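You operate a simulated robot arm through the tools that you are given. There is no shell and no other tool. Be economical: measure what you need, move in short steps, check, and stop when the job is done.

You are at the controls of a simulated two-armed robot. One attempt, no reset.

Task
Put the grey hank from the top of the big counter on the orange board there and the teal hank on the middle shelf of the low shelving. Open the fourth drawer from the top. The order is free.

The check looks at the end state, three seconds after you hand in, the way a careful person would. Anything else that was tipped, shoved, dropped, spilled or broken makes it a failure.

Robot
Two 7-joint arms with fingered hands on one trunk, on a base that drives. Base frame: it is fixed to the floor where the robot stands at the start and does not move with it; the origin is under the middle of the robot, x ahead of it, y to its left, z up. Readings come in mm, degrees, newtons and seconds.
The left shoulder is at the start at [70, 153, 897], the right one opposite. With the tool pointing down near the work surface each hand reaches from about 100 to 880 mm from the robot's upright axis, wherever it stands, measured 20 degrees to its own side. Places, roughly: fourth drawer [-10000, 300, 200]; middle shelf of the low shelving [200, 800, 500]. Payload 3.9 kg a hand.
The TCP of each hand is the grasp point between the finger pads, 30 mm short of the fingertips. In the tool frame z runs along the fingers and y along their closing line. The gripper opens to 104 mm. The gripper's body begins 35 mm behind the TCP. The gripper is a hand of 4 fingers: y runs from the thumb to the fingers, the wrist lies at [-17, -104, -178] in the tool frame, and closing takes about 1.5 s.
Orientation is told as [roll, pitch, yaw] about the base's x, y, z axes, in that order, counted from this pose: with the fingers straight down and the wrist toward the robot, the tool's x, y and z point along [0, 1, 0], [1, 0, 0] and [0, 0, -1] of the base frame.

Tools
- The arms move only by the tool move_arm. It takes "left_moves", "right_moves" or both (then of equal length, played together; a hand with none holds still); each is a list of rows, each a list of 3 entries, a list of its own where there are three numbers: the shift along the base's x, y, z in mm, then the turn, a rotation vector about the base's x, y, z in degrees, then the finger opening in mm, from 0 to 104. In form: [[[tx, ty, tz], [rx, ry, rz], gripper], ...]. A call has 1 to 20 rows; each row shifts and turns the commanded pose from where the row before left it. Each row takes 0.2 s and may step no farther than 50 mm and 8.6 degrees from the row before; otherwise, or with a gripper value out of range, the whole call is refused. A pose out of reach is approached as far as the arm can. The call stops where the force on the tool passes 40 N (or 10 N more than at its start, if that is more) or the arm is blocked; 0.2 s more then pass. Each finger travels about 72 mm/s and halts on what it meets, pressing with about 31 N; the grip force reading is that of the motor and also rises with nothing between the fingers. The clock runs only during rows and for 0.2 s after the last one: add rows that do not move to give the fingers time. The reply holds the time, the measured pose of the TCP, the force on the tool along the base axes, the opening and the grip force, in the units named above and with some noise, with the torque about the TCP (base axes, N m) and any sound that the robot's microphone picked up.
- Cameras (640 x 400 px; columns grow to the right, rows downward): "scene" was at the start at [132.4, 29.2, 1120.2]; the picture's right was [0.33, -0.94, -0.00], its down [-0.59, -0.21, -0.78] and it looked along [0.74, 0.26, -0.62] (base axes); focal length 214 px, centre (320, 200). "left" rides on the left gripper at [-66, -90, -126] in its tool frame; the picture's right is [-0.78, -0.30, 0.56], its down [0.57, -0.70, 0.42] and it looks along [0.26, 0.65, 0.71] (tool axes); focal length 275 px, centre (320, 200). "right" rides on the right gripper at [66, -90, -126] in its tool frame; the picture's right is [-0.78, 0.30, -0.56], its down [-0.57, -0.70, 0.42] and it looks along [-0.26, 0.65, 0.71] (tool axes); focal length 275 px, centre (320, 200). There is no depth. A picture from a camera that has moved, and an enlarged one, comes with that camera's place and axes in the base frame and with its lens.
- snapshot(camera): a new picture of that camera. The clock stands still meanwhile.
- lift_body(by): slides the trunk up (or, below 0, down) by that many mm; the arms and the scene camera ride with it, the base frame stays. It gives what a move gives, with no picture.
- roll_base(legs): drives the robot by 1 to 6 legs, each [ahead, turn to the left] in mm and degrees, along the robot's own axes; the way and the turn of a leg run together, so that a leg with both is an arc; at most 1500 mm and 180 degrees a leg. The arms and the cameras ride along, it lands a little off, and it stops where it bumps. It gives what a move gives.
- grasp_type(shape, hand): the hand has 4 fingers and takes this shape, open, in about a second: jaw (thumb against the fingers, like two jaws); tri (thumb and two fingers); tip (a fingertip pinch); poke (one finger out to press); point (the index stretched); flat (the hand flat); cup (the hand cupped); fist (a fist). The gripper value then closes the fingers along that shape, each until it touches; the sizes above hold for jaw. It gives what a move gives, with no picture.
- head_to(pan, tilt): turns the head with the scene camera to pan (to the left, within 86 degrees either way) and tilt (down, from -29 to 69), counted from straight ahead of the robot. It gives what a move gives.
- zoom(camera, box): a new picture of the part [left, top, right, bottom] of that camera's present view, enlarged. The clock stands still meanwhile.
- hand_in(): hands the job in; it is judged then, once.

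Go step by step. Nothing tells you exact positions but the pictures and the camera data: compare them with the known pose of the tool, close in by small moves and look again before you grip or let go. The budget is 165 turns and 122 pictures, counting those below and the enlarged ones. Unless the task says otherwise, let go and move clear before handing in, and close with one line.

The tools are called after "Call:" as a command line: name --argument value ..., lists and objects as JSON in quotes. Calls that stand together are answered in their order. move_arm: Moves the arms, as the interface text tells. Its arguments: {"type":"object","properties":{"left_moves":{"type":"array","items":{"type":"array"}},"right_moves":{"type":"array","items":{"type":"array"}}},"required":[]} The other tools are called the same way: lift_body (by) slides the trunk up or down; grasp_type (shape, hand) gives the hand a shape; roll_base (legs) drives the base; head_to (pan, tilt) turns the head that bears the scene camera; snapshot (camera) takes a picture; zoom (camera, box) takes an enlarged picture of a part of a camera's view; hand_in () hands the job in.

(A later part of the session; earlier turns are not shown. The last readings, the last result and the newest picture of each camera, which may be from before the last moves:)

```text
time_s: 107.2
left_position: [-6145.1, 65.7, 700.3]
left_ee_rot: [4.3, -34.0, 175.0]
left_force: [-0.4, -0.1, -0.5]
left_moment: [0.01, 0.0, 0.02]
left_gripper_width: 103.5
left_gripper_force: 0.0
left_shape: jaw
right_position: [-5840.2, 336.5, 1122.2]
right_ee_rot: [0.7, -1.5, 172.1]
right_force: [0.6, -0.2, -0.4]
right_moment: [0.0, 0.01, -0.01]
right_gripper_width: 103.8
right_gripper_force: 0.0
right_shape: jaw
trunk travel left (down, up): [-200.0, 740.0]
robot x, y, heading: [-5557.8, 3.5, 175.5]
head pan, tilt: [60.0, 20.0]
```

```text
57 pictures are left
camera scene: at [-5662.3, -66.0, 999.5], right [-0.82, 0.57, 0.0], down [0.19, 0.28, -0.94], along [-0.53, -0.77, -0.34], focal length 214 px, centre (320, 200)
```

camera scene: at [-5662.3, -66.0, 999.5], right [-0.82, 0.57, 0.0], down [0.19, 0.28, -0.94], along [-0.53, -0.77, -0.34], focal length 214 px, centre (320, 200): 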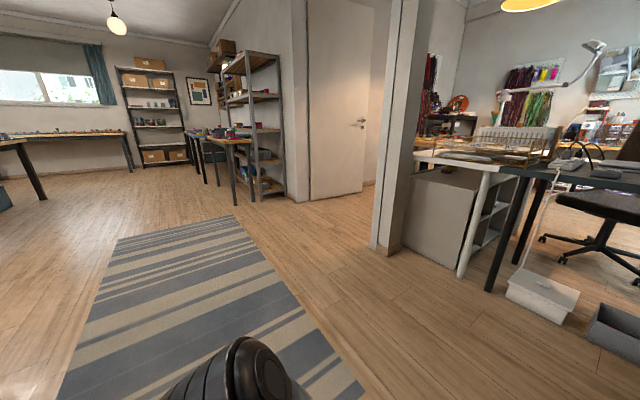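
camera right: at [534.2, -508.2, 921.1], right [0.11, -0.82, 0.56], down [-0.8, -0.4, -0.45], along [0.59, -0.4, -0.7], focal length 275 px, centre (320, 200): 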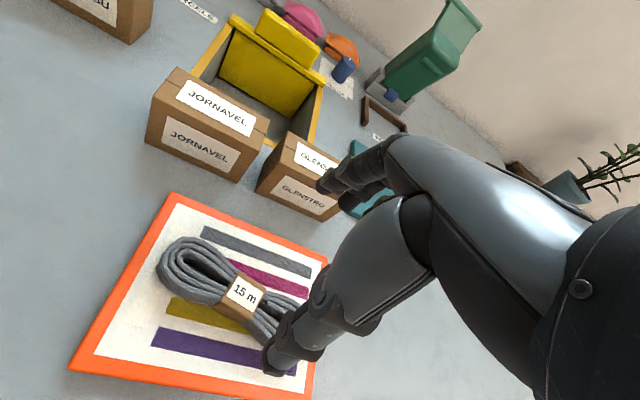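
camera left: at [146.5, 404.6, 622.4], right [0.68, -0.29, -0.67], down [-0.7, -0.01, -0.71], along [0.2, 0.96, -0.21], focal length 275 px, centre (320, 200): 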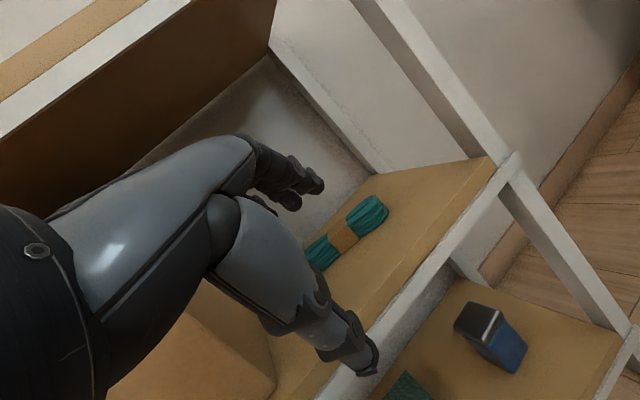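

The left doorway is open at x≈−7000, y −990 to −2450, and there's a rug I'd rather avoid. First I'll tidy the left arm, straightening the tilt and retracting.

Call:
move_arm --left_moves '[[[0, 0, 10], [-0.3, -4, 0], 104], [[0, 0, 10], [-0.3, -4, 0], 104], [[5, 0, 10], [-0.3, -4, 0], 104], [[10, 0, 10], [-0.3, -4, 0], 104], [[15, 0, 10], [-0.3, -4, 0], 104], [[20, 0, 10], [-0.3, -4, 0], 104], [[20, 0, 10], [-0.3, -4, 0], 104], [[20, 0, 10], [-0.3, -4, 0], 104], [[20, 0, 10], [0, 0, 0], 104]]'

Call:
roll_base --legs '[[860, 0], [0, 85]]'

Call:
head_to --pan 0 --tilt 25

Call:
snapshot --camera "scene"

```text
time_s: 109.4
left_position: [-6151.8, 35.3, 735.7]
left_ee_rot: [7.1, -3.4, 179.7]
left_force: [0.3, 0.1, 0.8]
left_moment: [0.01, 0.01, 0.0]
left_gripper_width: 103.8
left_gripper_force: 0.1
left_shape: jaw
left hand out of reach, approached as far as the arm can: row 6, 7, 8, 9
right_position: [-5839.5, 335.1, 1123.0]
right_ee_rot: [0.6, -1.5, 172.1]
right_force: [0.3, -1.3, 0.7]
right_moment: [-0.03, -0.01, 0.0]
right_gripper_width: 103.7
right_gripper_force: 0.1
right_shape: jaw
trunk travel left (down, up): [-200.0, 740.0]
robot x, y, heading: [-5559.8, 1.1, 175.3]
head pan, tilt: [60.0, 20.0]
stopped in row 9 (left hand): the arm was blocked; the commanded pose is now the measured one
```

```text
time_s: 117.5
left_position: [-6492.2, -508.9, 735.7]
left_ee_rot: [7.1, -3.4, -95.8]
left_force: [0.6, -0.6, 0.2]
left_moment: [0.0, 0.04, 0.01]
left_gripper_width: 103.9
left_gripper_force: 0.0
left_shape: jaw
right_position: [-6760.1, -172.8, 1123.5]
right_ee_rot: [0.8, -1.6, -103.2]
right_force: [0.1, 0.0, 0.4]
right_moment: [-0.01, 0.01, 0.04]
right_gripper_width: 103.8
right_gripper_force: 0.0
right_shape: jaw
trunk travel left (down, up): [-200.0, 740.0]
robot x, y, heading: [-6406.1, 73.1, -99.5]
head pan, tilt: [60.0, 20.0]
```

```text
time_s: 118.8
left_position: [-6489.8, -509.8, 736.4]
left_ee_rot: [7.0, -3.5, -95.7]
left_force: [-0.5, -0.1, 0.3]
left_moment: [-0.01, 0.01, -0.02]
left_gripper_width: 104.0
left_gripper_force: 0.0
left_shape: jaw
right_position: [-6760.0, -171.2, 1124.3]
right_ee_rot: [0.8, -1.5, -103.1]
right_force: [0.1, -0.3, -0.3]
right_moment: [-0.01, 0.02, 0.01]
right_gripper_width: 103.6
right_gripper_force: 0.0
right_shape: jaw
trunk travel left (down, up): [-200.0, 740.0]
robot x, y, heading: [-6410.9, 77.9, -99.6]
head pan, tilt: [0.0, 25.0]
```

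```text
56 pictures are left
camera scene: at [-6429.2, -63.9, 991.4], right [-0.99, 0.17, 0.0], down [0.07, 0.42, -0.91], along [-0.15, -0.89, -0.42], focal length 214 px, centre (320, 200)
```

scene: 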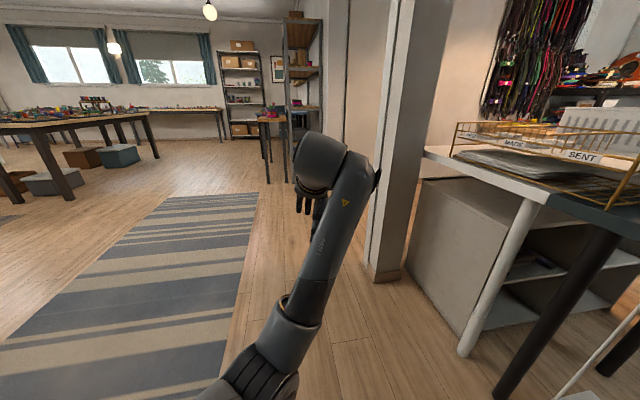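

I'll drive along between the rug and the wall to face the doorway.

Call:
roll_base --legs '[[0, 5], [1500, 0], [300, 0], [0, -87]]'

Call:
snapshot --camera "scene"

```text
time_s: 124.8
left_position: [-6505.3, -1704.6, 709.1]
left_ee_rot: [-0.6, -5.3, -89.1]
left_force: [1.5, -2.9, -1.6]
left_moment: [0.14, 0.12, -0.05]
left_gripper_width: 103.9
left_gripper_force: 0.0
left_shape: jaw
right_position: [-6834.8, -1437.2, 1072.7]
right_ee_rot: [-0.3, 1.4, -102.2]
right_force: [6.7, 5.9, 9.0]
right_moment: [-0.43, 0.49, -0.05]
right_gripper_width: 103.9
right_gripper_force: 0.1
right_shape: jaw
trunk travel left (down, up): [-200.0, 740.0]
robot x, y, heading: [-6487.4, -1066.3, -99.9]
head pan, tilt: [0.0, 25.0]
stopped in leg 2: the robot was blocked; the commanded pose is now the measured one
```

```text
55 pictures are left
camera scene: at [-6450.4, -1120.1, 1016.7], right [-0.98, 0.17, 0.05], down [0.01, 0.34, -0.94], along [-0.17, -0.93, -0.33], focal length 214 px, centre (320, 200)
```

scene: 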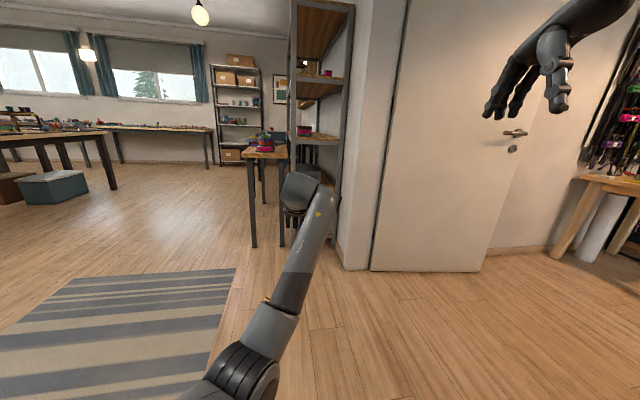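

The robot bumped something, most likely the right elbow against the door jamb. I'll back off a little and check.

Call:
roll_base --legs '[[-150, 0]]'

Call:
head_to --pan -75 --tilt 25

Call:
snapshot --camera "scene"

```text
time_s: 125.5
left_position: [-6552.9, -1732.1, 629.2]
left_ee_rot: [5.0, 0.1, -91.2]
left_force: [-0.3, 1.6, 2.0]
left_moment: [-0.01, -0.02, 0.0]
left_gripper_width: 103.9
left_gripper_force: 0.0
left_shape: jaw
right_position: [-6954.4, -1489.1, 927.7]
right_ee_rot: [-6.0, 19.7, -123.1]
right_force: [5.0, -11.1, 2.2]
right_moment: [0.95, 0.35, 0.09]
right_gripper_width: 104.1
right_gripper_force: 0.0
right_shape: jaw
trunk travel left (down, up): [-200.0, 740.0]
robot x, y, heading: [-6490.9, -1076.4, -102.1]
head pan, tilt: [0.0, 25.0]
stopped in leg 1: the robot was blocked; the commanded pose is now the measured one
```

```text
time_s: 127.0
left_position: [-6574.0, -1741.9, 626.0]
left_ee_rot: [5.9, 0.8, -92.4]
left_force: [0.2, -0.1, -0.6]
left_moment: [0.02, -0.03, 0.0]
left_gripper_width: 104.3
left_gripper_force: 0.0
left_shape: jaw
right_position: [-6976.1, -1489.6, 921.0]
right_ee_rot: [-5.8, 20.5, -124.5]
right_force: [0.6, -0.1, 0.1]
right_moment: [0.0, -0.03, 0.01]
right_gripper_width: 104.0
right_gripper_force: 0.0
right_shape: jaw
trunk travel left (down, up): [-200.0, 740.0]
robot x, y, heading: [-6490.7, -1075.7, -102.2]
head pan, tilt: [-75.0, 25.0]
```

```text
54 pictures are left
camera scene: at [-6600.8, -1197.8, 995.8], right [-0.05, 1.0, 0.07], down [0.43, 0.09, -0.9], along [-0.9, -0.01, -0.43], focal length 214 px, centre (320, 200)
```

scene: 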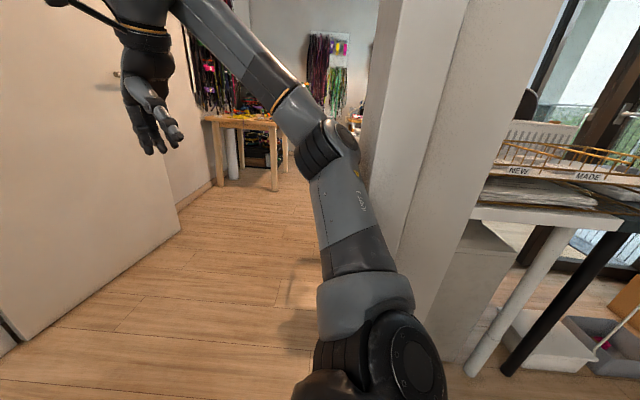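

The elbow has already passed the column, which is to its right in the picture. Driving forward, away from it, should free it.

Call:
roll_base --legs '[[200, 0]]'

Call:
snapshot --camera "scene"

```text
time_s: 127.7
left_position: [-6504.5, -1695.6, 649.4]
left_ee_rot: [17.9, -2.6, -85.5]
left_force: [1.3, 1.0, 3.7]
left_moment: [0.0, 0.1, -0.03]
left_gripper_width: 103.7
left_gripper_force: 0.1
left_shape: jaw
right_position: [-6922.4, -1453.7, 1010.3]
right_ee_rot: [5.6, -3.7, -118.3]
right_force: [0.9, -3.6, -1.8]
right_moment: [0.21, 0.15, 0.01]
right_gripper_width: 104.0
right_gripper_force: 0.0
right_shape: jaw
trunk travel left (down, up): [-200.0, 740.0]
robot x, y, heading: [-6485.8, -1090.5, -97.6]
head pan, tilt: [-75.0, 25.0]
stopped in leg 1: the robot was blocked; the commanded pose is now the measured one
```

```text
53 pictures are left
camera scene: at [-6599.6, -1256.1, 997.0], right [-0.13, 0.99, 0.1], down [0.43, 0.15, -0.89], along [-0.89, -0.07, -0.44], focal length 214 px, centre (320, 200)
```

scene: 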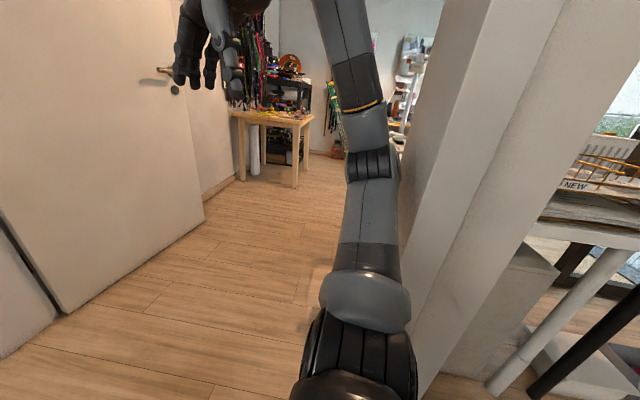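

It's still blocked and the torso is leaning. I need to see what's touching, so I'll look down in front and to the right.

Call:
head_to --pan -30 --tilt 65

Call:
snapshot --camera "scene"

Call:
snapshot --camera "right"

Call:
head_to --pan -86 --tilt 60

Call:
snapshot --camera "scene"

```text
time_s: 128.8
left_position: [-6522.7, -1697.1, 630.4]
left_ee_rot: [18.9, -0.7, -87.4]
left_force: [-0.5, -0.9, 0.2]
left_moment: [0.0, -0.04, 0.02]
left_gripper_width: 103.9
left_gripper_force: 0.0
left_shape: jaw
right_position: [-6929.3, -1456.9, 1000.7]
right_ee_rot: [4.0, -1.8, -120.3]
right_force: [0.5, -0.3, -0.4]
right_moment: [0.01, -0.01, -0.01]
right_gripper_width: 104.0
right_gripper_force: 0.1
right_shape: jaw
trunk travel left (down, up): [-200.0, 740.0]
robot x, y, heading: [-6488.4, -1080.7, -99.3]
head pan, tilt: [-30.0, 65.0]
```

```text
52 pictures are left
camera scene: at [-6548.3, -1295.8, 936.0], right [-0.77, 0.63, 0.07], down [0.58, 0.75, -0.32], along [-0.25, -0.21, -0.94], focal length 214 px, centre (320, 200)
```

scene: 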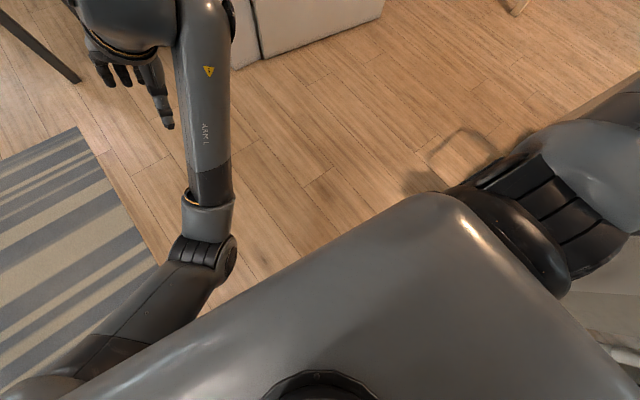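

```text
51 pictures are left
camera right: at [-6834.1, -1404.9, 1127.8], right [-0.84, 0.17, 0.51], down [-0.12, 0.87, -0.49], along [-0.52, -0.47, -0.71], focal length 275 px, centre (320, 200)
```

right: 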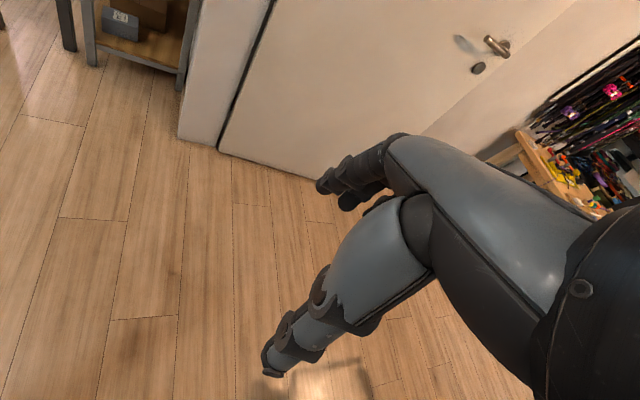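

```text
time_s: 130.1
left_position: [-6521.5, -1696.4, 625.4]
left_ee_rot: [19.4, -0.4, -87.5]
left_force: [0.1, 0.4, 0.2]
left_moment: [-0.02, 0.05, -0.03]
left_gripper_width: 103.8
left_gripper_force: 0.0
left_shape: jaw
right_position: [-6930.5, -1454.9, 999.8]
right_ee_rot: [4.1, -1.8, -120.4]
right_force: [-0.8, -0.4, 0.6]
right_moment: [0.02, 0.01, 0.01]
right_gripper_width: 104.1
right_gripper_force: 0.0
right_shape: jaw
trunk travel left (down, up): [-200.0, 740.0]
robot x, y, heading: [-6487.3, -1083.7, -99.6]
head pan, tilt: [-85.9, 60.0]
```

```text
50 pictures are left
camera scene: at [-6576.0, -1243.9, 947.7], right [0.09, 0.99, 0.13], down [0.87, -0.01, -0.49], along [-0.48, 0.16, -0.86], focal length 214 px, centre (320, 200)
```

scene: 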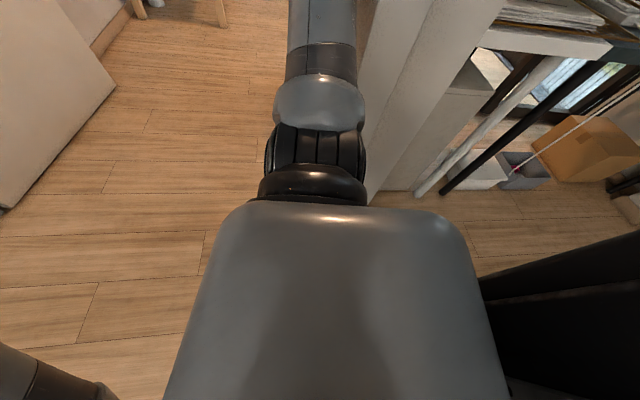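

The torso is leaning because the right upper arm is wedged against the column. I'll free it by moving the right hand forward and inward so the elbow leaves the column.

Call:
move_arm --right_moves '[[[20, -25, 0], [0, 0, 2], 104], [[20, -25, 0], [0, 0, 2], 104], [[20, -25, 0], [0, 0, 2], 104], [[20, -25, 0], [0, 0, 2], 104]]'

Call:
snapshot --camera "scene"

```text
time_s: 130.4
left_position: [-6482.2, -1659.0, 661.7]
left_ee_rot: [25.2, -9.8, -85.1]
left_force: [-3.0, 4.9, 5.0]
left_moment: [-0.2, -0.08, -0.11]
left_gripper_width: 104.1
left_gripper_force: 0.1
left_shape: jaw
right_position: [-6933.9, -1404.9, 1003.1]
right_ee_rot: [13.0, -15.5, -119.7]
right_force: [3.3, -0.8, -0.4]
right_moment: [-0.05, 0.21, -0.09]
right_gripper_width: 104.0
right_gripper_force: 0.0
right_shape: jaw
trunk travel left (down, up): [-200.0, 740.0]
robot x, y, heading: [-6488.8, -1086.4, -96.7]
head pan, tilt: [-85.9, 60.0]
stopped in row 1 (left hand): the arm was blocked; the commanded pose is now the measured one
```

```text
49 pictures are left
camera scene: at [-6571.9, -1239.1, 947.7], right [0.05, 0.99, 0.12], down [0.87, 0.02, -0.49], along [-0.49, 0.13, -0.86], focal length 214 px, centre (320, 200)
```

scene: 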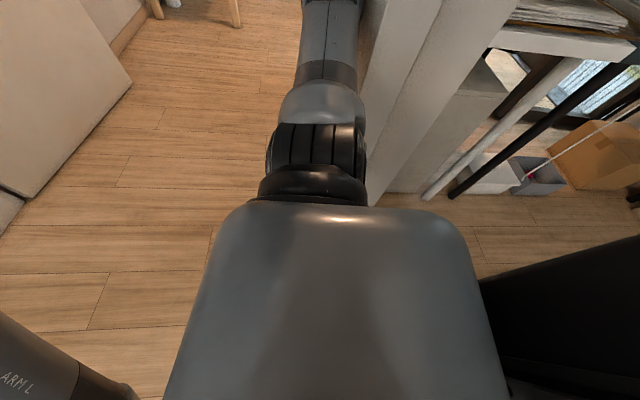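

Arm control is unreliable while leaning. Turning the base left should swing the right elbow away from the column.

Call:
roll_base --legs '[[0, 15]]'

Call:
snapshot --camera "scene"

```text
time_s: 131.1
left_position: [-6411.8, -1635.3, 703.6]
left_ee_rot: [31.9, -25.1, -81.8]
left_force: [0.6, -2.7, -1.7]
left_moment: [0.07, -0.14, 0.11]
left_gripper_width: 103.9
left_gripper_force: 0.1
left_shape: jaw
right_position: [-6918.2, -1385.3, 1019.7]
right_ee_rot: [22.2, -27.9, -112.6]
right_force: [4.4, -4.6, -0.1]
right_moment: [0.37, 0.22, -0.14]
right_gripper_width: 104.1
right_gripper_force: 0.1
right_shape: jaw
trunk travel left (down, up): [-200.0, 740.0]
robot x, y, heading: [-6507.0, -1129.8, -80.4]
head pan, tilt: [-85.9, 60.0]
stopped in leg 1: the robot was blocked; the commanded pose is now the measured one
```

```text
48 pictures are left
camera scene: at [-6538.7, -1330.4, 947.0], right [-0.24, 0.96, 0.15], down [0.83, 0.28, -0.49], along [-0.51, 0.01, -0.86], focal length 214 px, centre (320, 200)
```

scene: 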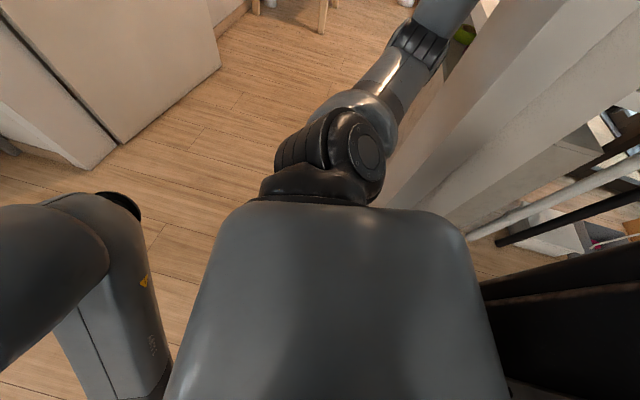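

It's moving: heading −80 now. I'll continue with another small turn and a bit forward.

Call:
roll_base --legs '[[120, 0]]'

Call:
snapshot --camera "scene"

```text
time_s: 131.8
left_position: [-6293.0, -1641.9, 739.4]
left_ee_rot: [37.4, -35.7, -69.3]
left_force: [4.0, -1.2, -0.2]
left_moment: [0.03, 0.18, -0.05]
left_gripper_width: 103.9
left_gripper_force: 0.2
left_shape: jaw
right_position: [-6887.3, -1372.9, 964.6]
right_ee_rot: [37.3, -28.6, -115.2]
right_force: [4.1, -3.5, 2.3]
right_moment: [0.31, 0.27, -0.13]
right_gripper_width: 104.1
right_gripper_force: 0.1
right_shape: jaw
trunk travel left (down, up): [-200.0, 740.0]
robot x, y, heading: [-6510.7, -1229.4, -59.0]
head pan, tilt: [-85.9, 60.0]
stopped in leg 1: the robot was blocked; the commanded pose is now the measured one
```

```text
47 pictures are left
camera scene: at [-6469.3, -1418.9, 946.9], right [-0.57, 0.81, 0.14], down [0.67, 0.56, -0.49], along [-0.48, -0.19, -0.86], focal length 214 px, centre (320, 200)
```

scene: 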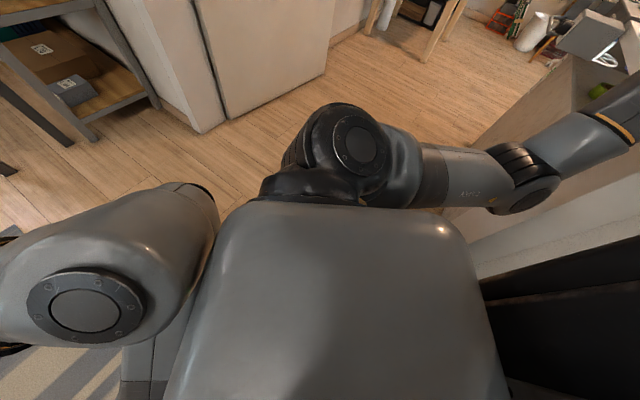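

The forward lean follows the robot, not the column, so it seems tipped onto its front edge. Lowering the trunk lowers the centre of mass and should let it settle level.

Call:
lift_body --by -150

Call:
snapshot --camera "scene"

```text
time_s: 132.2
left_position: [-6270.9, -1612.7, 759.0]
left_ee_rot: [38.1, -40.4, -62.1]
left_force: [2.3, -0.6, -0.1]
left_moment: [0.02, 0.07, -0.05]
left_gripper_width: 104.1
left_gripper_force: 0.1
left_shape: jaw
right_position: [-6915.3, -1360.8, 917.1]
right_ee_rot: [51.1, -26.6, -121.2]
right_force: [-4.8, 9.2, -0.8]
right_moment: [-0.47, -0.16, -0.23]
right_gripper_width: 103.8
right_gripper_force: 0.1
right_shape: jaw
trunk travel left (down, up): [-197.0, 743.0]
robot x, y, heading: [-6489.9, -1263.2, -50.4]
head pan, tilt: [-85.9, 60.0]
stopped: the arm was blocked; the commanded pose is now the measured one
```

```text
46 pictures are left
camera scene: at [-6487.7, -1403.9, 941.8], right [-0.69, 0.72, 0.06], down [0.61, 0.63, -0.48], along [-0.38, -0.29, -0.88], focal length 214 px, centre (320, 200)
```

scene: 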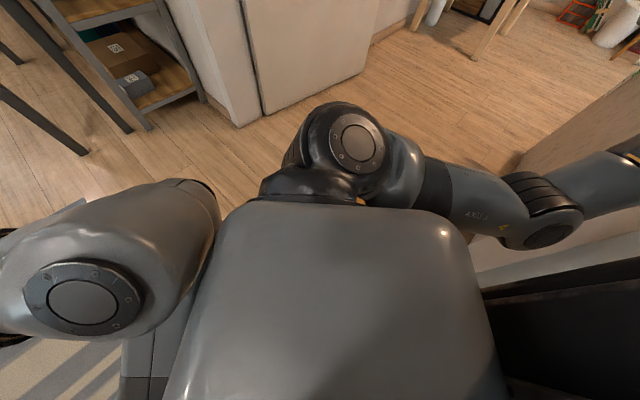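

It's nearly level now. I'll move further away from the column.

Call:
roll_base --legs '[[150, 0]]'

Call:
snapshot --camera "scene"

```text
time_s: 132.9
left_position: [-6204.7, -1580.0, 768.7]
left_ee_rot: [41.1, -42.0, -47.1]
left_force: [0.7, 2.7, -0.3]
left_moment: [-0.04, 0.06, -0.1]
left_gripper_width: 103.8
left_gripper_force: 0.1
left_shape: jaw
right_position: [-6917.3, -1366.1, 918.4]
right_ee_rot: [60.1, -26.4, -128.0]
right_force: [-0.8, -0.1, -0.3]
right_moment: [-0.02, -0.01, -0.01]
right_gripper_width: 103.9
right_gripper_force: 0.1
right_shape: jaw
trunk travel left (down, up): [-197.0, 743.0]
robot x, y, heading: [-6491.3, -1269.6, -47.0]
head pan, tilt: [-85.9, 60.0]
stopped in leg 1: the robot was blocked; the commanded pose is now the measured one
```

```text
45 pictures are left
camera scene: at [-6464.3, -1437.6, 943.5], right [-0.73, 0.68, 0.09], down [0.57, 0.68, -0.47], along [-0.38, -0.29, -0.88], focal length 214 px, centre (320, 200)
```

scene: 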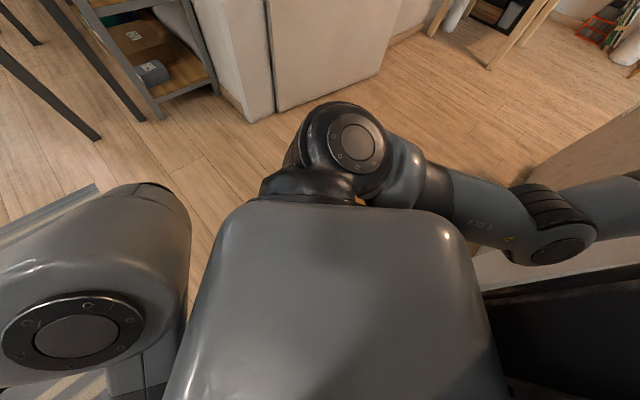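

The base still won't advance, so I'll look at the floor on the left and in front.

Call:
head_to --pan 40 --tilt 60

Call:
snapshot --camera "scene"

Call:
snapshot --camera "left"

Call:
snapshot --camera "right"

```text
time_s: 135.0
left_position: [-6210.5, -1589.3, 766.6]
left_ee_rot: [41.8, -41.6, -48.4]
left_force: [-0.4, 0.3, 1.2]
left_moment: [0.0, 0.03, 0.02]
left_gripper_width: 104.2
left_gripper_force: 0.1
left_shape: jaw
right_position: [-6918.4, -1365.6, 917.6]
right_ee_rot: [60.0, -26.3, -128.4]
right_force: [0.3, 0.1, -0.7]
right_moment: [0.02, 0.02, 0.0]
right_gripper_width: 103.7
right_gripper_force: 0.0
right_shape: jaw
trunk travel left (down, up): [-197.0, 743.0]
robot x, y, heading: [-6492.8, -1275.8, -48.0]
head pan, tilt: [40.0, 60.0]
```

```text
44 pictures are left
camera scene: at [-6356.9, -1406.6, 942.2], right [-0.14, -0.99, -0.09], down [-0.88, 0.17, -0.45], along [0.46, 0.01, -0.89], focal length 214 px, centre (320, 200)
```

scene: 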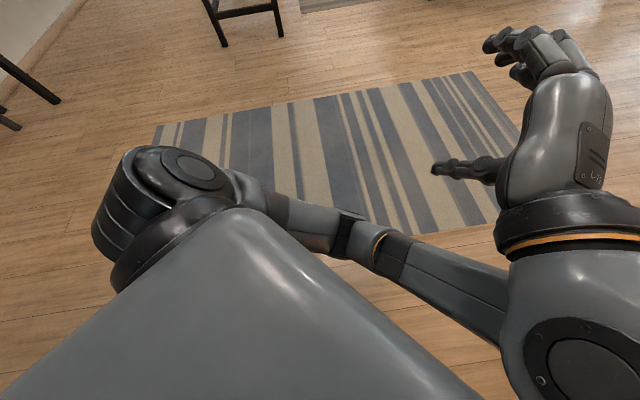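

```text
43 pictures are left
camera left: at [-6377.2, -1602.4, 744.9], right [0.11, -0.44, -0.89], down [0.15, 0.9, -0.42], along [0.98, -0.09, 0.17], focal length 275 px, centre (320, 200)
```

left: 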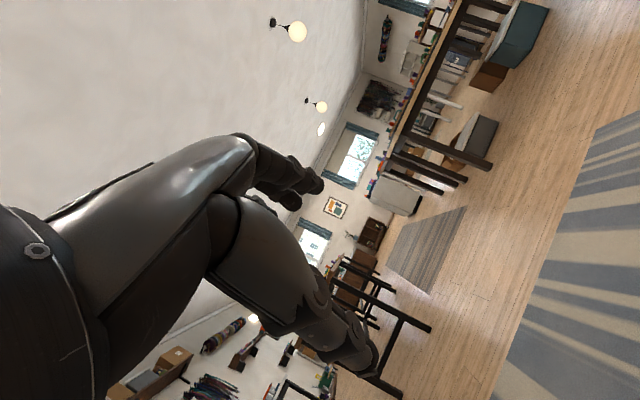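

```text
42 pictures are left
camera right: at [-6895.7, -1214.6, 985.6], right [-0.96, 0.2, -0.22], down [0.26, 0.2, -0.95], along [-0.14, -0.96, -0.24], focal length 275 px, centre (320, 200)
```

right: 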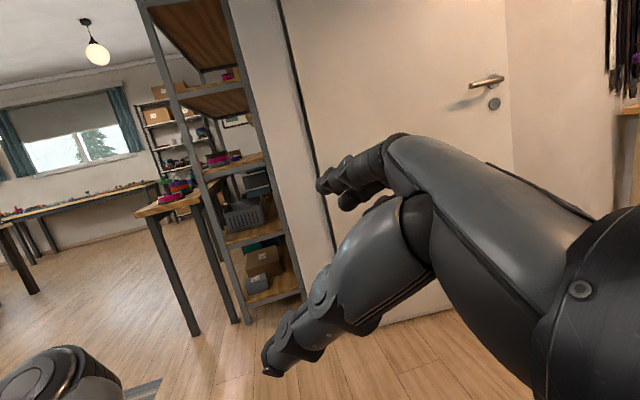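

Nothing's on the floor. Turning left made progress before, so I'll turn again to draw the right arm out.

Call:
roll_base --legs '[[0, 40]]'

Call:
head_to --pan -86 --tilt 40

Call:
snapshot --camera "scene"

```text
time_s: 135.7
left_position: [-6153.5, -1488.0, 778.1]
left_ee_rot: [41.4, -44.0, -26.9]
left_force: [1.1, 0.7, 0.5]
left_moment: [-0.06, 0.01, -0.08]
left_gripper_width: 103.8
left_gripper_force: 0.0
left_shape: jaw
right_position: [-6925.1, -1366.9, 908.9]
right_ee_rot: [66.2, -23.3, -131.8]
right_force: [0.1, -0.5, 0.9]
right_moment: [-0.01, -0.01, -0.04]
right_gripper_width: 103.8
right_gripper_force: 0.1
right_shape: jaw
trunk travel left (down, up): [-197.0, 743.0]
robot x, y, heading: [-6487.5, -1278.5, -45.2]
head pan, tilt: [40.0, 60.0]
stopped in leg 1: the robot was blocked; the commanded pose is now the measured one
```

```text
time_s: 137.8
left_position: [-6155.4, -1492.4, 778.1]
left_ee_rot: [41.4, -44.2, -27.4]
left_force: [-0.9, 0.8, -0.8]
left_moment: [0.02, 0.0, 0.0]
left_gripper_width: 103.8
left_gripper_force: 0.0
left_shape: jaw
right_position: [-6928.3, -1367.6, 906.9]
right_ee_rot: [66.3, -23.0, -132.2]
right_force: [0.0, -0.2, -0.2]
right_moment: [0.02, 0.03, -0.04]
right_gripper_width: 103.9
right_gripper_force: 0.0
right_shape: jaw
trunk travel left (down, up): [-197.0, 743.0]
robot x, y, heading: [-6488.4, -1276.7, -45.3]
head pan, tilt: [-85.9, 40.0]
```

```text
41 pictures are left
camera scene: at [-6448.4, -1449.6, 969.3], right [-0.75, 0.66, 0.1], down [0.37, 0.54, -0.75], along [-0.55, -0.52, -0.65], focal length 214 px, centre (320, 200)
```

scene: 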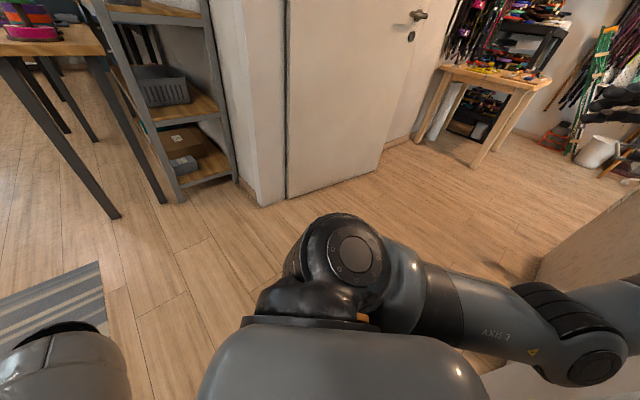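

Each call's arm tracking is thrown off by the lean, and the right wrist is braced against the column corner. I'll pull the right hand away from the column in small steps.

Call:
move_arm --right_moves '[[[35, -30, 0], [0, 0, 0], 104], [[35, -30, 0], [0, 0, 0], 104]]'

Call:
move_arm --right_moves '[[[35, -30, 0], [0, 0, 0], 104], [[35, -30, 0], [0, 0, 0], 104]]'

Call:
snapshot --camera "scene"

```text
time_s: 138.1
left_position: [-6162.7, -1430.1, 787.4]
left_ee_rot: [39.1, -46.6, -15.3]
left_force: [-0.3, 0.8, -0.2]
left_moment: [0.02, -0.03, -0.02]
left_gripper_width: 104.0
left_gripper_force: 0.0
left_shape: jaw
right_position: [-6944.1, -1365.7, 890.7]
right_ee_rot: [67.6, -20.8, -131.1]
right_force: [0.7, 0.4, 0.4]
right_moment: [0.03, 0.03, -0.05]
right_gripper_width: 103.9
right_gripper_force: 0.1
right_shape: jaw
trunk travel left (down, up): [-197.0, 743.0]
robot x, y, heading: [-6494.1, -1272.3, -44.2]
head pan, tilt: [-85.9, 40.0]
stopped in row 1 (left hand): the arm was blocked; the commanded pose is now the measured one
```

```text
time_s: 138.4
left_position: [-6175.6, -1392.8, 796.2]
left_ee_rot: [37.3, -49.3, -7.3]
left_force: [0.1, 0.2, -0.2]
left_moment: [-0.02, 0.01, 0.02]
left_gripper_width: 104.1
left_gripper_force: 0.1
left_shape: jaw
right_position: [-6955.7, -1365.8, 874.6]
right_ee_rot: [68.8, -19.7, -130.9]
right_force: [-0.4, -0.7, 1.1]
right_moment: [-0.02, 0.05, -0.02]
right_gripper_width: 103.9
right_gripper_force: 0.0
right_shape: jaw
trunk travel left (down, up): [-197.0, 743.0]
robot x, y, heading: [-6494.3, -1277.2, -42.9]
head pan, tilt: [-85.9, 40.0]
stopped in row 1 (left hand): the arm was blocked; the commanded pose is now the measured one
```

```text
40 pictures are left
camera scene: at [-6471.2, -1417.4, 968.2], right [-0.78, 0.62, 0.05], down [0.37, 0.53, -0.76], along [-0.5, -0.57, -0.65], focal length 214 px, centre (320, 200)
```

scene: 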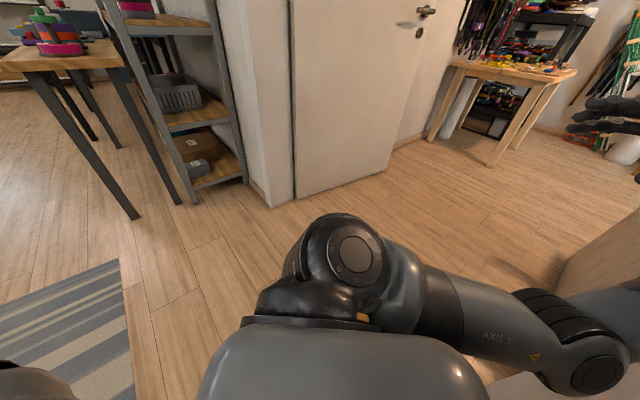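

The lean is shrinking, now at 0.05. I'll hold still for a moment to let things settle.

Call:
move_arm --right_moves '[[[10, -10, 0], [0, 0, 0], 104], [[0, 0, 0], [0, 0, 0], 104], [[0, 0, 0], [0, 0, 0], 104]]'

Call:
move_arm --right_moves '[[[0, 0, 0], [0, 0, 0], 104], [[0, 0, 0], [0, 0, 0], 104], [[0, 0, 0], [0, 0, 0], 104]]'

Call:
move_arm --right_moves '[[[0, 0, 0], [0, 0, 0], 104], [[0, 0, 0], [0, 0, 0], 104], [[0, 0, 0], [0, 0, 0], 104]]'

```text
time_s: 139.1
left_position: [-6175.0, -1378.3, 797.3]
left_ee_rot: [38.1, -50.0, -3.1]
left_force: [-0.2, 0.9, 0.3]
left_moment: [0.01, 0.02, 0.02]
left_gripper_width: 104.0
left_gripper_force: 0.0
left_shape: jaw
right_position: [-6956.1, -1367.8, 867.3]
right_ee_rot: [72.1, -19.3, -132.9]
right_force: [1.4, 0.4, 0.0]
right_moment: [-0.02, 0.03, 0.0]
right_gripper_width: 103.9
right_gripper_force: 0.0
right_shape: jaw
right hand out of reach, approached as far as the arm can: row 1
trunk travel left (down, up): [-197.0, 743.0]
robot x, y, heading: [-6489.5, -1277.5, -41.4]
head pan, tilt: [-85.9, 40.0]
stopped in row 3 (right hand): the arm was blocked; the commanded pose is now the measured one
```

```text
time_s: 140.1
left_position: [-6174.5, -1342.5, 794.8]
left_ee_rot: [37.2, -49.0, 4.6]
left_force: [-0.5, 1.6, 0.2]
left_moment: [-0.02, 0.03, -0.04]
left_gripper_width: 103.9
left_gripper_force: 0.0
left_shape: jaw
right_position: [-6962.2, -1367.3, 861.3]
right_ee_rot: [74.5, -17.6, -133.7]
right_force: [0.9, 0.5, -0.7]
right_moment: [0.05, 0.03, -0.01]
right_gripper_width: 104.2
right_gripper_force: 0.0
right_shape: jaw
trunk travel left (down, up): [-197.0, 743.0]
robot x, y, heading: [-6487.6, -1279.7, -40.5]
head pan, tilt: [-85.9, 40.0]
stopped in row 3 (right hand): the arm was blocked; the commanded pose is now the measured one
```

```text
time_s: 141.1
left_position: [-6196.3, -1312.8, 795.8]
left_ee_rot: [36.1, -49.4, 11.8]
left_force: [0.0, -0.4, 0.2]
left_moment: [0.01, 0.03, -0.01]
left_gripper_width: 104.0
left_gripper_force: 0.1
left_shape: jaw
right_position: [-6982.6, -1367.9, 843.6]
right_ee_rot: [77.6, -15.7, -135.0]
right_force: [0.7, 4.8, 1.4]
right_moment: [-0.2, 0.07, -0.19]
right_gripper_width: 103.9
right_gripper_force: 0.1
right_shape: jaw
trunk travel left (down, up): [-197.0, 743.0]
robot x, y, heading: [-6491.5, -1284.1, -39.3]
head pan, tilt: [-85.9, 40.0]
stopped in row 3 (right hand): the arm was blocked; the commanded pose is now the measured one
```

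The right arm has drifted behind the robot. I'll look at how it lies against the column.

Call:
head_to --pan -86 --tilt 15

Call:
snapshot --camera "scene"

Call:
snapshot --camera "right"

```text
time_s: 142.0
left_position: [-6202.8, -1329.1, 799.6]
left_ee_rot: [36.8, -50.4, 9.1]
left_force: [0.2, 0.5, 0.0]
left_moment: [0.0, -0.01, 0.01]
left_gripper_width: 103.8
left_gripper_force: 0.1
left_shape: jaw
right_position: [-6988.6, -1368.2, 841.4]
right_ee_rot: [77.9, -16.2, -136.0]
right_force: [0.1, 0.8, 0.6]
right_moment: [0.0, -0.05, -0.04]
right_gripper_width: 103.8
right_gripper_force: 0.0
right_shape: jaw
trunk travel left (down, up): [-197.0, 743.0]
robot x, y, heading: [-6487.1, -1276.5, -39.0]
head pan, tilt: [-85.9, 15.0]
```

```text
39 pictures are left
camera scene: at [-6483.7, -1433.4, 1006.2], right [-0.82, 0.57, 0.04], down [0.13, 0.26, -0.96], along [-0.56, -0.78, -0.28], focal length 214 px, centre (320, 200)
```

scene: 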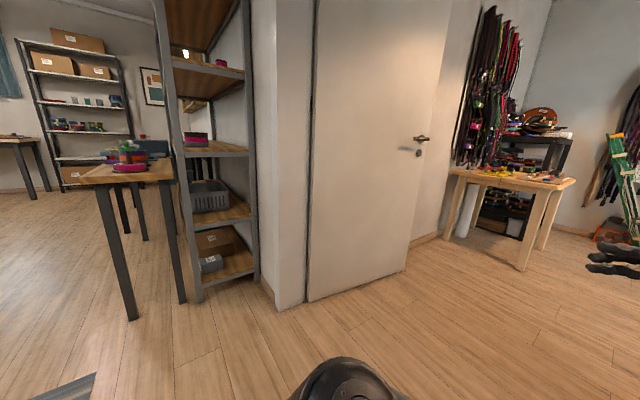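

```text
38 pictures are left
camera right: at [-6984.7, -1213.2, 903.8], right [-0.82, 0.19, -0.53], down [0.56, 0.13, -0.82], along [-0.09, -0.97, -0.21], focal length 275 px, centre (320, 200)
```

right: 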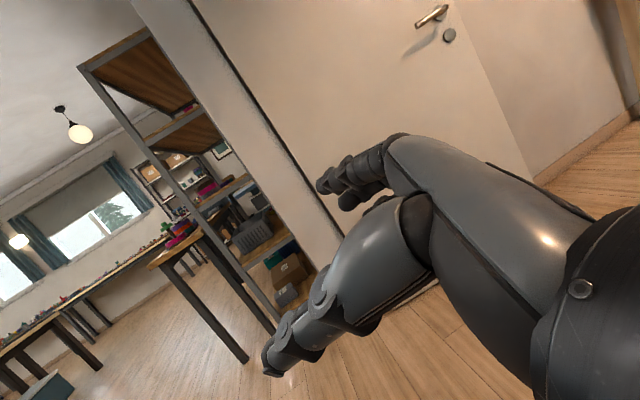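

The lean is nearly gone (0.04). I'll try driving forward, away from the column.

Call:
roll_base --legs '[[200, 0]]'

Call:
roll_base --legs '[[200, 0]]'

```text
time_s: 142.6
left_position: [-6214.3, -1298.1, 797.7]
left_ee_rot: [37.2, -49.3, 16.5]
left_force: [0.6, -0.8, 0.2]
left_moment: [0.01, 0.03, 0.01]
left_gripper_width: 104.4
left_gripper_force: 0.1
left_shape: jaw
right_position: [-6995.4, -1369.8, 828.2]
right_ee_rot: [82.5, -15.8, -138.7]
right_force: [-0.4, 0.8, -0.1]
right_moment: [0.0, 0.02, -0.03]
right_gripper_width: 104.0
right_gripper_force: 0.1
right_shape: jaw
trunk travel left (down, up): [-197.0, 743.0]
robot x, y, heading: [-6490.4, -1283.6, -36.1]
head pan, tilt: [-85.9, 15.0]
stopped in leg 1: the robot was blocked; the commanded pose is now the measured one
```

```text
time_s: 144.2
left_position: [-6060.4, -1402.1, 798.6]
left_ee_rot: [32.7, -50.8, 15.8]
left_force: [-0.1, 0.3, -0.1]
left_moment: [-0.03, 0.01, 0.03]
left_gripper_width: 103.9
left_gripper_force: 0.1
left_shape: jaw
right_position: [-6842.4, -1457.3, 822.3]
right_ee_rot: [84.1, -16.9, -139.9]
right_force: [-0.4, 0.0, -0.2]
right_moment: [-0.01, 0.0, 0.03]
right_gripper_width: 104.0
right_gripper_force: 0.1
right_shape: jaw
trunk travel left (down, up): [-197.0, 743.0]
robot x, y, heading: [-6328.4, -1404.5, -37.4]
head pan, tilt: [-85.9, 15.0]
```

Freed: the robot has moved away and obeys again. Next I'll bring the right arm round from behind to the front.

Call:
move_arm --right_moves '[[[9, -38, 8], [0, 0, 0], 104], [[9, -38, 8], [0, 0, 0], 104], [[9, -38, 8], [0, 0, 0], 104], [[9, -38, 8], [0, 0, 0], 104], [[36, -27, 8], [0, 0, 0], 104], [[36, -27, 8], [0, 0, 0], 104]]'

Call:
head_to --pan -60 --tilt 50

Call:
snapshot --camera "scene"

```text
time_s: 145.8
left_position: [-6065.6, -1411.7, 797.4]
left_ee_rot: [33.8, -51.3, 15.2]
left_force: [-0.3, -0.7, 0.4]
left_moment: [-0.01, -0.04, -0.01]
left_gripper_width: 104.0
left_gripper_force: 0.0
left_shape: jaw
right_position: [-6730.6, -1695.0, 880.8]
right_ee_rot: [82.4, -18.8, -135.5]
right_force: [0.3, -0.8, -0.1]
right_moment: [-0.04, -0.02, 0.02]
right_gripper_width: 104.2
right_gripper_force: 0.0
right_shape: jaw
trunk travel left (down, up): [-197.0, 743.0]
robot x, y, heading: [-6328.6, -1401.7, -37.3]
head pan, tilt: [-85.9, 15.0]
stopped in row 6 (right hand): the arm was blocked; the commanded pose is now the measured one
```

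```text
time_s: 146.8
left_position: [-6067.3, -1411.7, 798.3]
left_ee_rot: [33.8, -51.4, 15.2]
left_force: [0.4, -0.2, -0.6]
left_moment: [-0.02, 0.0, 0.02]
left_gripper_width: 103.9
left_gripper_force: 0.0
left_shape: jaw
right_position: [-6733.2, -1690.5, 881.0]
right_ee_rot: [82.8, -18.8, -135.8]
right_force: [-0.4, -0.2, 0.0]
right_moment: [-0.03, 0.03, 0.01]
right_gripper_width: 103.9
right_gripper_force: 0.0
right_shape: jaw
trunk travel left (down, up): [-197.0, 743.0]
robot x, y, heading: [-6329.3, -1402.1, -37.4]
head pan, tilt: [-60.0, 50.0]
```

```text
37 pictures are left
camera scene: at [-6306.6, -1520.9, 949.4], right [-0.99, 0.13, -0.01], down [0.1, 0.77, -0.63], along [-0.08, -0.63, -0.77], focal length 214 px, centre (320, 200)
```

scene: 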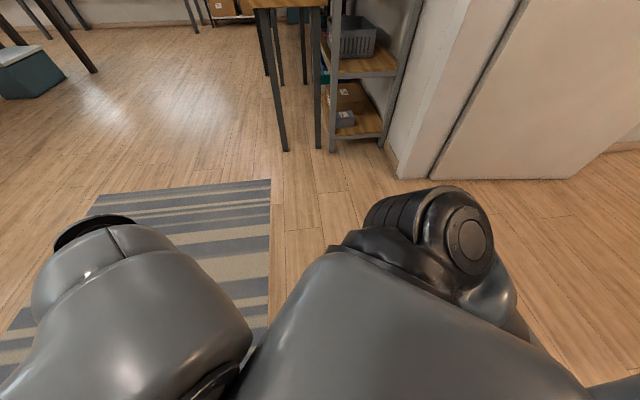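

It's level now, but the right arm hit a joint limit. I'll turn the hand to point down, which brings its wrist forward.

Call:
move_arm --right_moves '[[[0, -8, 0], [6.6, 5.2, 0], 104], [[0, -8, 0], [6.6, 5.2, 0], 104], [[0, -8, 0], [6.6, 5.2, 0], 104], [[0, -8, 0], [6.6, 5.2, 0], 104], [[0, -8, 0], [6.6, 5.2, 0], 104], [[0, 0, 0], [6.6, 5.2, 0], 104], [[0, 0, 0], [6.6, 5.2, 0], 104], [[0, 0, 0], [6.6, 5.2, 0], 104], [[0, 0, 0], [6.6, 5.2, 0], 104], [[0, 0, 0], [6.6, 5.2, 0], 104]]'

```text
time_s: 149.0
left_position: [-6061.9, -1403.1, 797.9]
left_ee_rot: [32.8, -50.7, 15.9]
left_force: [0.3, 0.4, 0.0]
left_moment: [0.0, -0.04, -0.02]
left_gripper_width: 104.0
left_gripper_force: 0.2
left_shape: jaw
right_position: [-6733.6, -1753.7, 771.3]
right_ee_rot: [0.3, 2.7, -122.3]
right_force: [0.2, 0.2, -0.7]
right_moment: [0.02, -0.04, 0.01]
right_gripper_width: 103.7
right_gripper_force: 0.1
right_shape: jaw
right hand out of reach, approached as far as the arm can: row 7, 8, 9, 10
trunk travel left (down, up): [-197.0, 743.0]
robot x, y, heading: [-6329.9, -1400.6, -37.4]
head pan, tilt: [-60.0, 50.0]
```

The right hand points down now. Sweeping it forward around to the front with yaw following.

Call:
move_arm --right_moves '[[[35, -15, 15], [0, 0, 5], 104], [[38, -13, 10], [0, 0, 6], 104], [[40, -10, 10], [0, 0, 7], 104], [[40, -10, 10], [0, 0, 7], 104], [[40, -10, 10], [0, 0, 7], 104], [[40, -10, 10], [0, 0, 7], 104], [[40, -10, 10], [0, 0, 7], 104], [[40, -10, 10], [0, 0, 7], 104], [[40, -10, 10], [0, 0, 7], 104], [[40, -10, 10], [0, 0, 7], 104], [[40, -10, 10], [0, 0, 7], 104], [[30, -10, 10], [0, 0, 7], 104]]'

Call:
head_to --pan 0 --tilt 40

Call:
snapshot --camera "scene"

```text
time_s: 151.6
left_position: [-6061.5, -1403.6, 798.4]
left_ee_rot: [32.8, -50.7, 15.9]
left_force: [-0.6, 0.4, -1.0]
left_moment: [-0.02, 0.04, 0.0]
left_gripper_width: 104.0
left_gripper_force: 0.1
left_shape: jaw
right_position: [-6274.3, -1885.8, 870.6]
right_ee_rot: [0.4, 3.1, -41.1]
right_force: [0.0, 0.1, -0.2]
right_moment: [0.0, -0.01, 0.02]
right_gripper_width: 104.0
right_gripper_force: 0.0
right_shape: jaw
right hand out of reach, approached as far as the arm can: row 1, 2, 4
trunk travel left (down, up): [-197.0, 743.0]
robot x, y, heading: [-6326.2, -1406.2, -37.6]
head pan, tilt: [-60.0, 50.0]
```

```text
time_s: 152.9
left_position: [-6062.4, -1402.3, 798.0]
left_ee_rot: [32.8, -50.7, 15.9]
left_force: [-0.4, 0.1, 0.3]
left_moment: [0.03, 0.0, 0.02]
left_gripper_width: 103.9
left_gripper_force: 0.1
left_shape: jaw
right_position: [-6274.9, -1885.2, 870.7]
right_ee_rot: [0.4, 2.9, -41.3]
right_force: [-0.1, 0.3, -0.7]
right_moment: [0.0, 0.02, -0.02]
right_gripper_width: 103.7
right_gripper_force: 0.1
right_shape: jaw
trunk travel left (down, up): [-197.0, 743.0]
robot x, y, heading: [-6330.2, -1406.6, -37.4]
head pan, tilt: [0.0, 40.0]
```

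```text
36 pictures are left
camera scene: at [-6221.6, -1485.8, 965.3], right [-0.61, -0.79, 0.0], down [-0.51, 0.39, -0.77], along [0.61, -0.47, -0.64], focal length 214 px, centre (320, 200)
```

scene: 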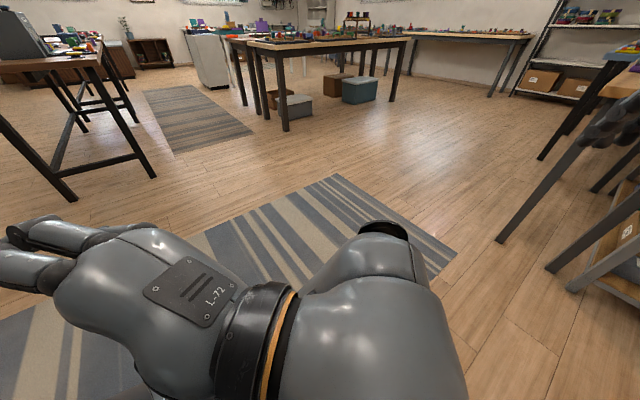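

The right hand is in front again. I'll straighten the left hand the same way.

Call:
move_arm --left_moves '[[[18, -19, 3], [-2.04, 5.2, -5.7], 104], [[18, -19, 3], [-2.04, 5.2, -5.7], 104], [[18, -19, 3], [-2.04, 5.2, -5.7], 104], [[18, -19, 3], [-2.04, 5.2, -5.7], 104], [[18, -19, 3], [-2.04, 5.2, -5.7], 104], [[18, -19, 3], [-2.04, 5.2, -5.7], 104], [[18, -19, 3], [-2.04, 5.2, -5.7], 104], [[18, -19, 3], [-2.04, 5.2, -5.7], 104], [[18, -19, 3], [-2.04, 5.2, -5.7], 104], [[18, -19, 3], [-2.04, 5.2, -5.7], 104], [[18, -19, 3], [-2.04, 5.2, -5.7], 104]]'

Call:
snapshot --camera "scene"

```text
time_s: 153.6
left_position: [-6014.9, -1435.6, 801.1]
left_ee_rot: [36.9, -46.8, 7.3]
left_force: [0.2, 0.4, 0.0]
left_moment: [-0.01, -0.02, -0.01]
left_gripper_width: 103.9
left_gripper_force: 0.1
left_shape: jaw
left hand out of reach, approached as far as the arm can: row 3
right_position: [-6275.3, -1885.4, 871.1]
right_ee_rot: [0.4, 3.1, -41.2]
right_force: [-0.2, 0.1, -0.6]
right_moment: [0.01, 0.01, 0.01]
right_gripper_width: 103.9
right_gripper_force: 0.1
right_shape: jaw
trunk travel left (down, up): [-197.0, 743.0]
robot x, y, heading: [-6332.3, -1406.1, -37.3]
head pan, tilt: [0.0, 40.0]
stopped in row 3 (left hand): the arm was blocked; the commanded pose is now the measured one
```

```text
35 pictures are left
camera scene: at [-6221.5, -1485.7, 965.3], right [-0.61, -0.79, 0.0], down [-0.51, 0.39, -0.77], along [0.61, -0.46, -0.64], focal length 214 px, centre (320, 200)
```

scene: 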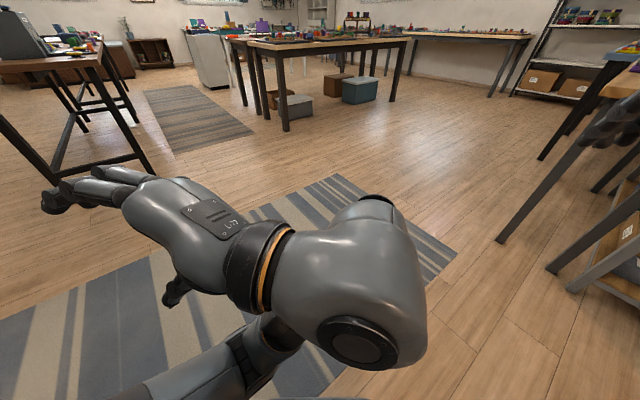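

Blocked by a limit. First I'll move the left hand forward and outward without rotation.

Call:
move_arm --left_moves '[[[28, -12, 5], [0, 0, 0], 104], [[28, -12, 5], [0, 0, 0], 104], [[28, -12, 5], [0, 0, 0], 104], [[28, -12, 5], [0, 0, 0], 104], [[28, -12, 5], [0, 0, 0], 104], [[28, -12, 5], [0, 0, 0], 104], [[28, -12, 5], [0, 0, 0], 104]]'

Call:
move_arm --left_moves '[[[0, 0, 3], [-2.04, 5.2, -5.7], 104], [[0, 0, 3], [-2.04, 5.2, -5.7], 104], [[0, 0, 3], [-2.04, 5.2, -5.7], 104], [[0, 0, 3], [-2.04, 5.2, -5.7], 104], [[0, 0, 3], [-2.04, 5.2, -5.7], 104]]'

```text
time_s: 155.2
left_position: [-5818.6, -1520.0, 839.2]
left_ee_rot: [36.6, -46.6, 7.2]
left_force: [0.3, -0.1, 0.4]
left_moment: [-0.03, 0.0, 0.02]
left_gripper_width: 104.1
left_gripper_force: 0.0
left_shape: jaw
right_position: [-6274.5, -1886.0, 871.5]
right_ee_rot: [0.4, 3.0, -41.1]
right_force: [-0.2, 0.0, 0.2]
right_moment: [-0.02, 0.0, 0.02]
right_gripper_width: 104.0
right_gripper_force: 0.0
right_shape: jaw
trunk travel left (down, up): [-197.0, 743.0]
robot x, y, heading: [-6331.0, -1407.3, -37.2]
head pan, tilt: [0.0, 40.0]
```

```text
time_s: 156.6
left_position: [-5804.9, -1495.4, 859.2]
left_ee_rot: [25.4, -23.6, -10.1]
left_force: [-0.4, 0.3, 0.1]
left_moment: [0.0, -0.01, 0.01]
left_gripper_width: 104.0
left_gripper_force: 0.1
left_shape: jaw
right_position: [-6274.8, -1885.6, 871.2]
right_ee_rot: [0.3, 3.1, -41.2]
right_force: [0.1, 0.1, -0.7]
right_moment: [0.01, 0.0, 0.0]
right_gripper_width: 104.0
right_gripper_force: 0.1
right_shape: jaw
trunk travel left (down, up): [-197.0, 743.0]
robot x, y, heading: [-6331.0, -1401.5, -37.4]
head pan, tilt: [0.0, 40.0]
stopped in row 5 (left hand): the arm was blocked; the commanded pose is now the measured one
```

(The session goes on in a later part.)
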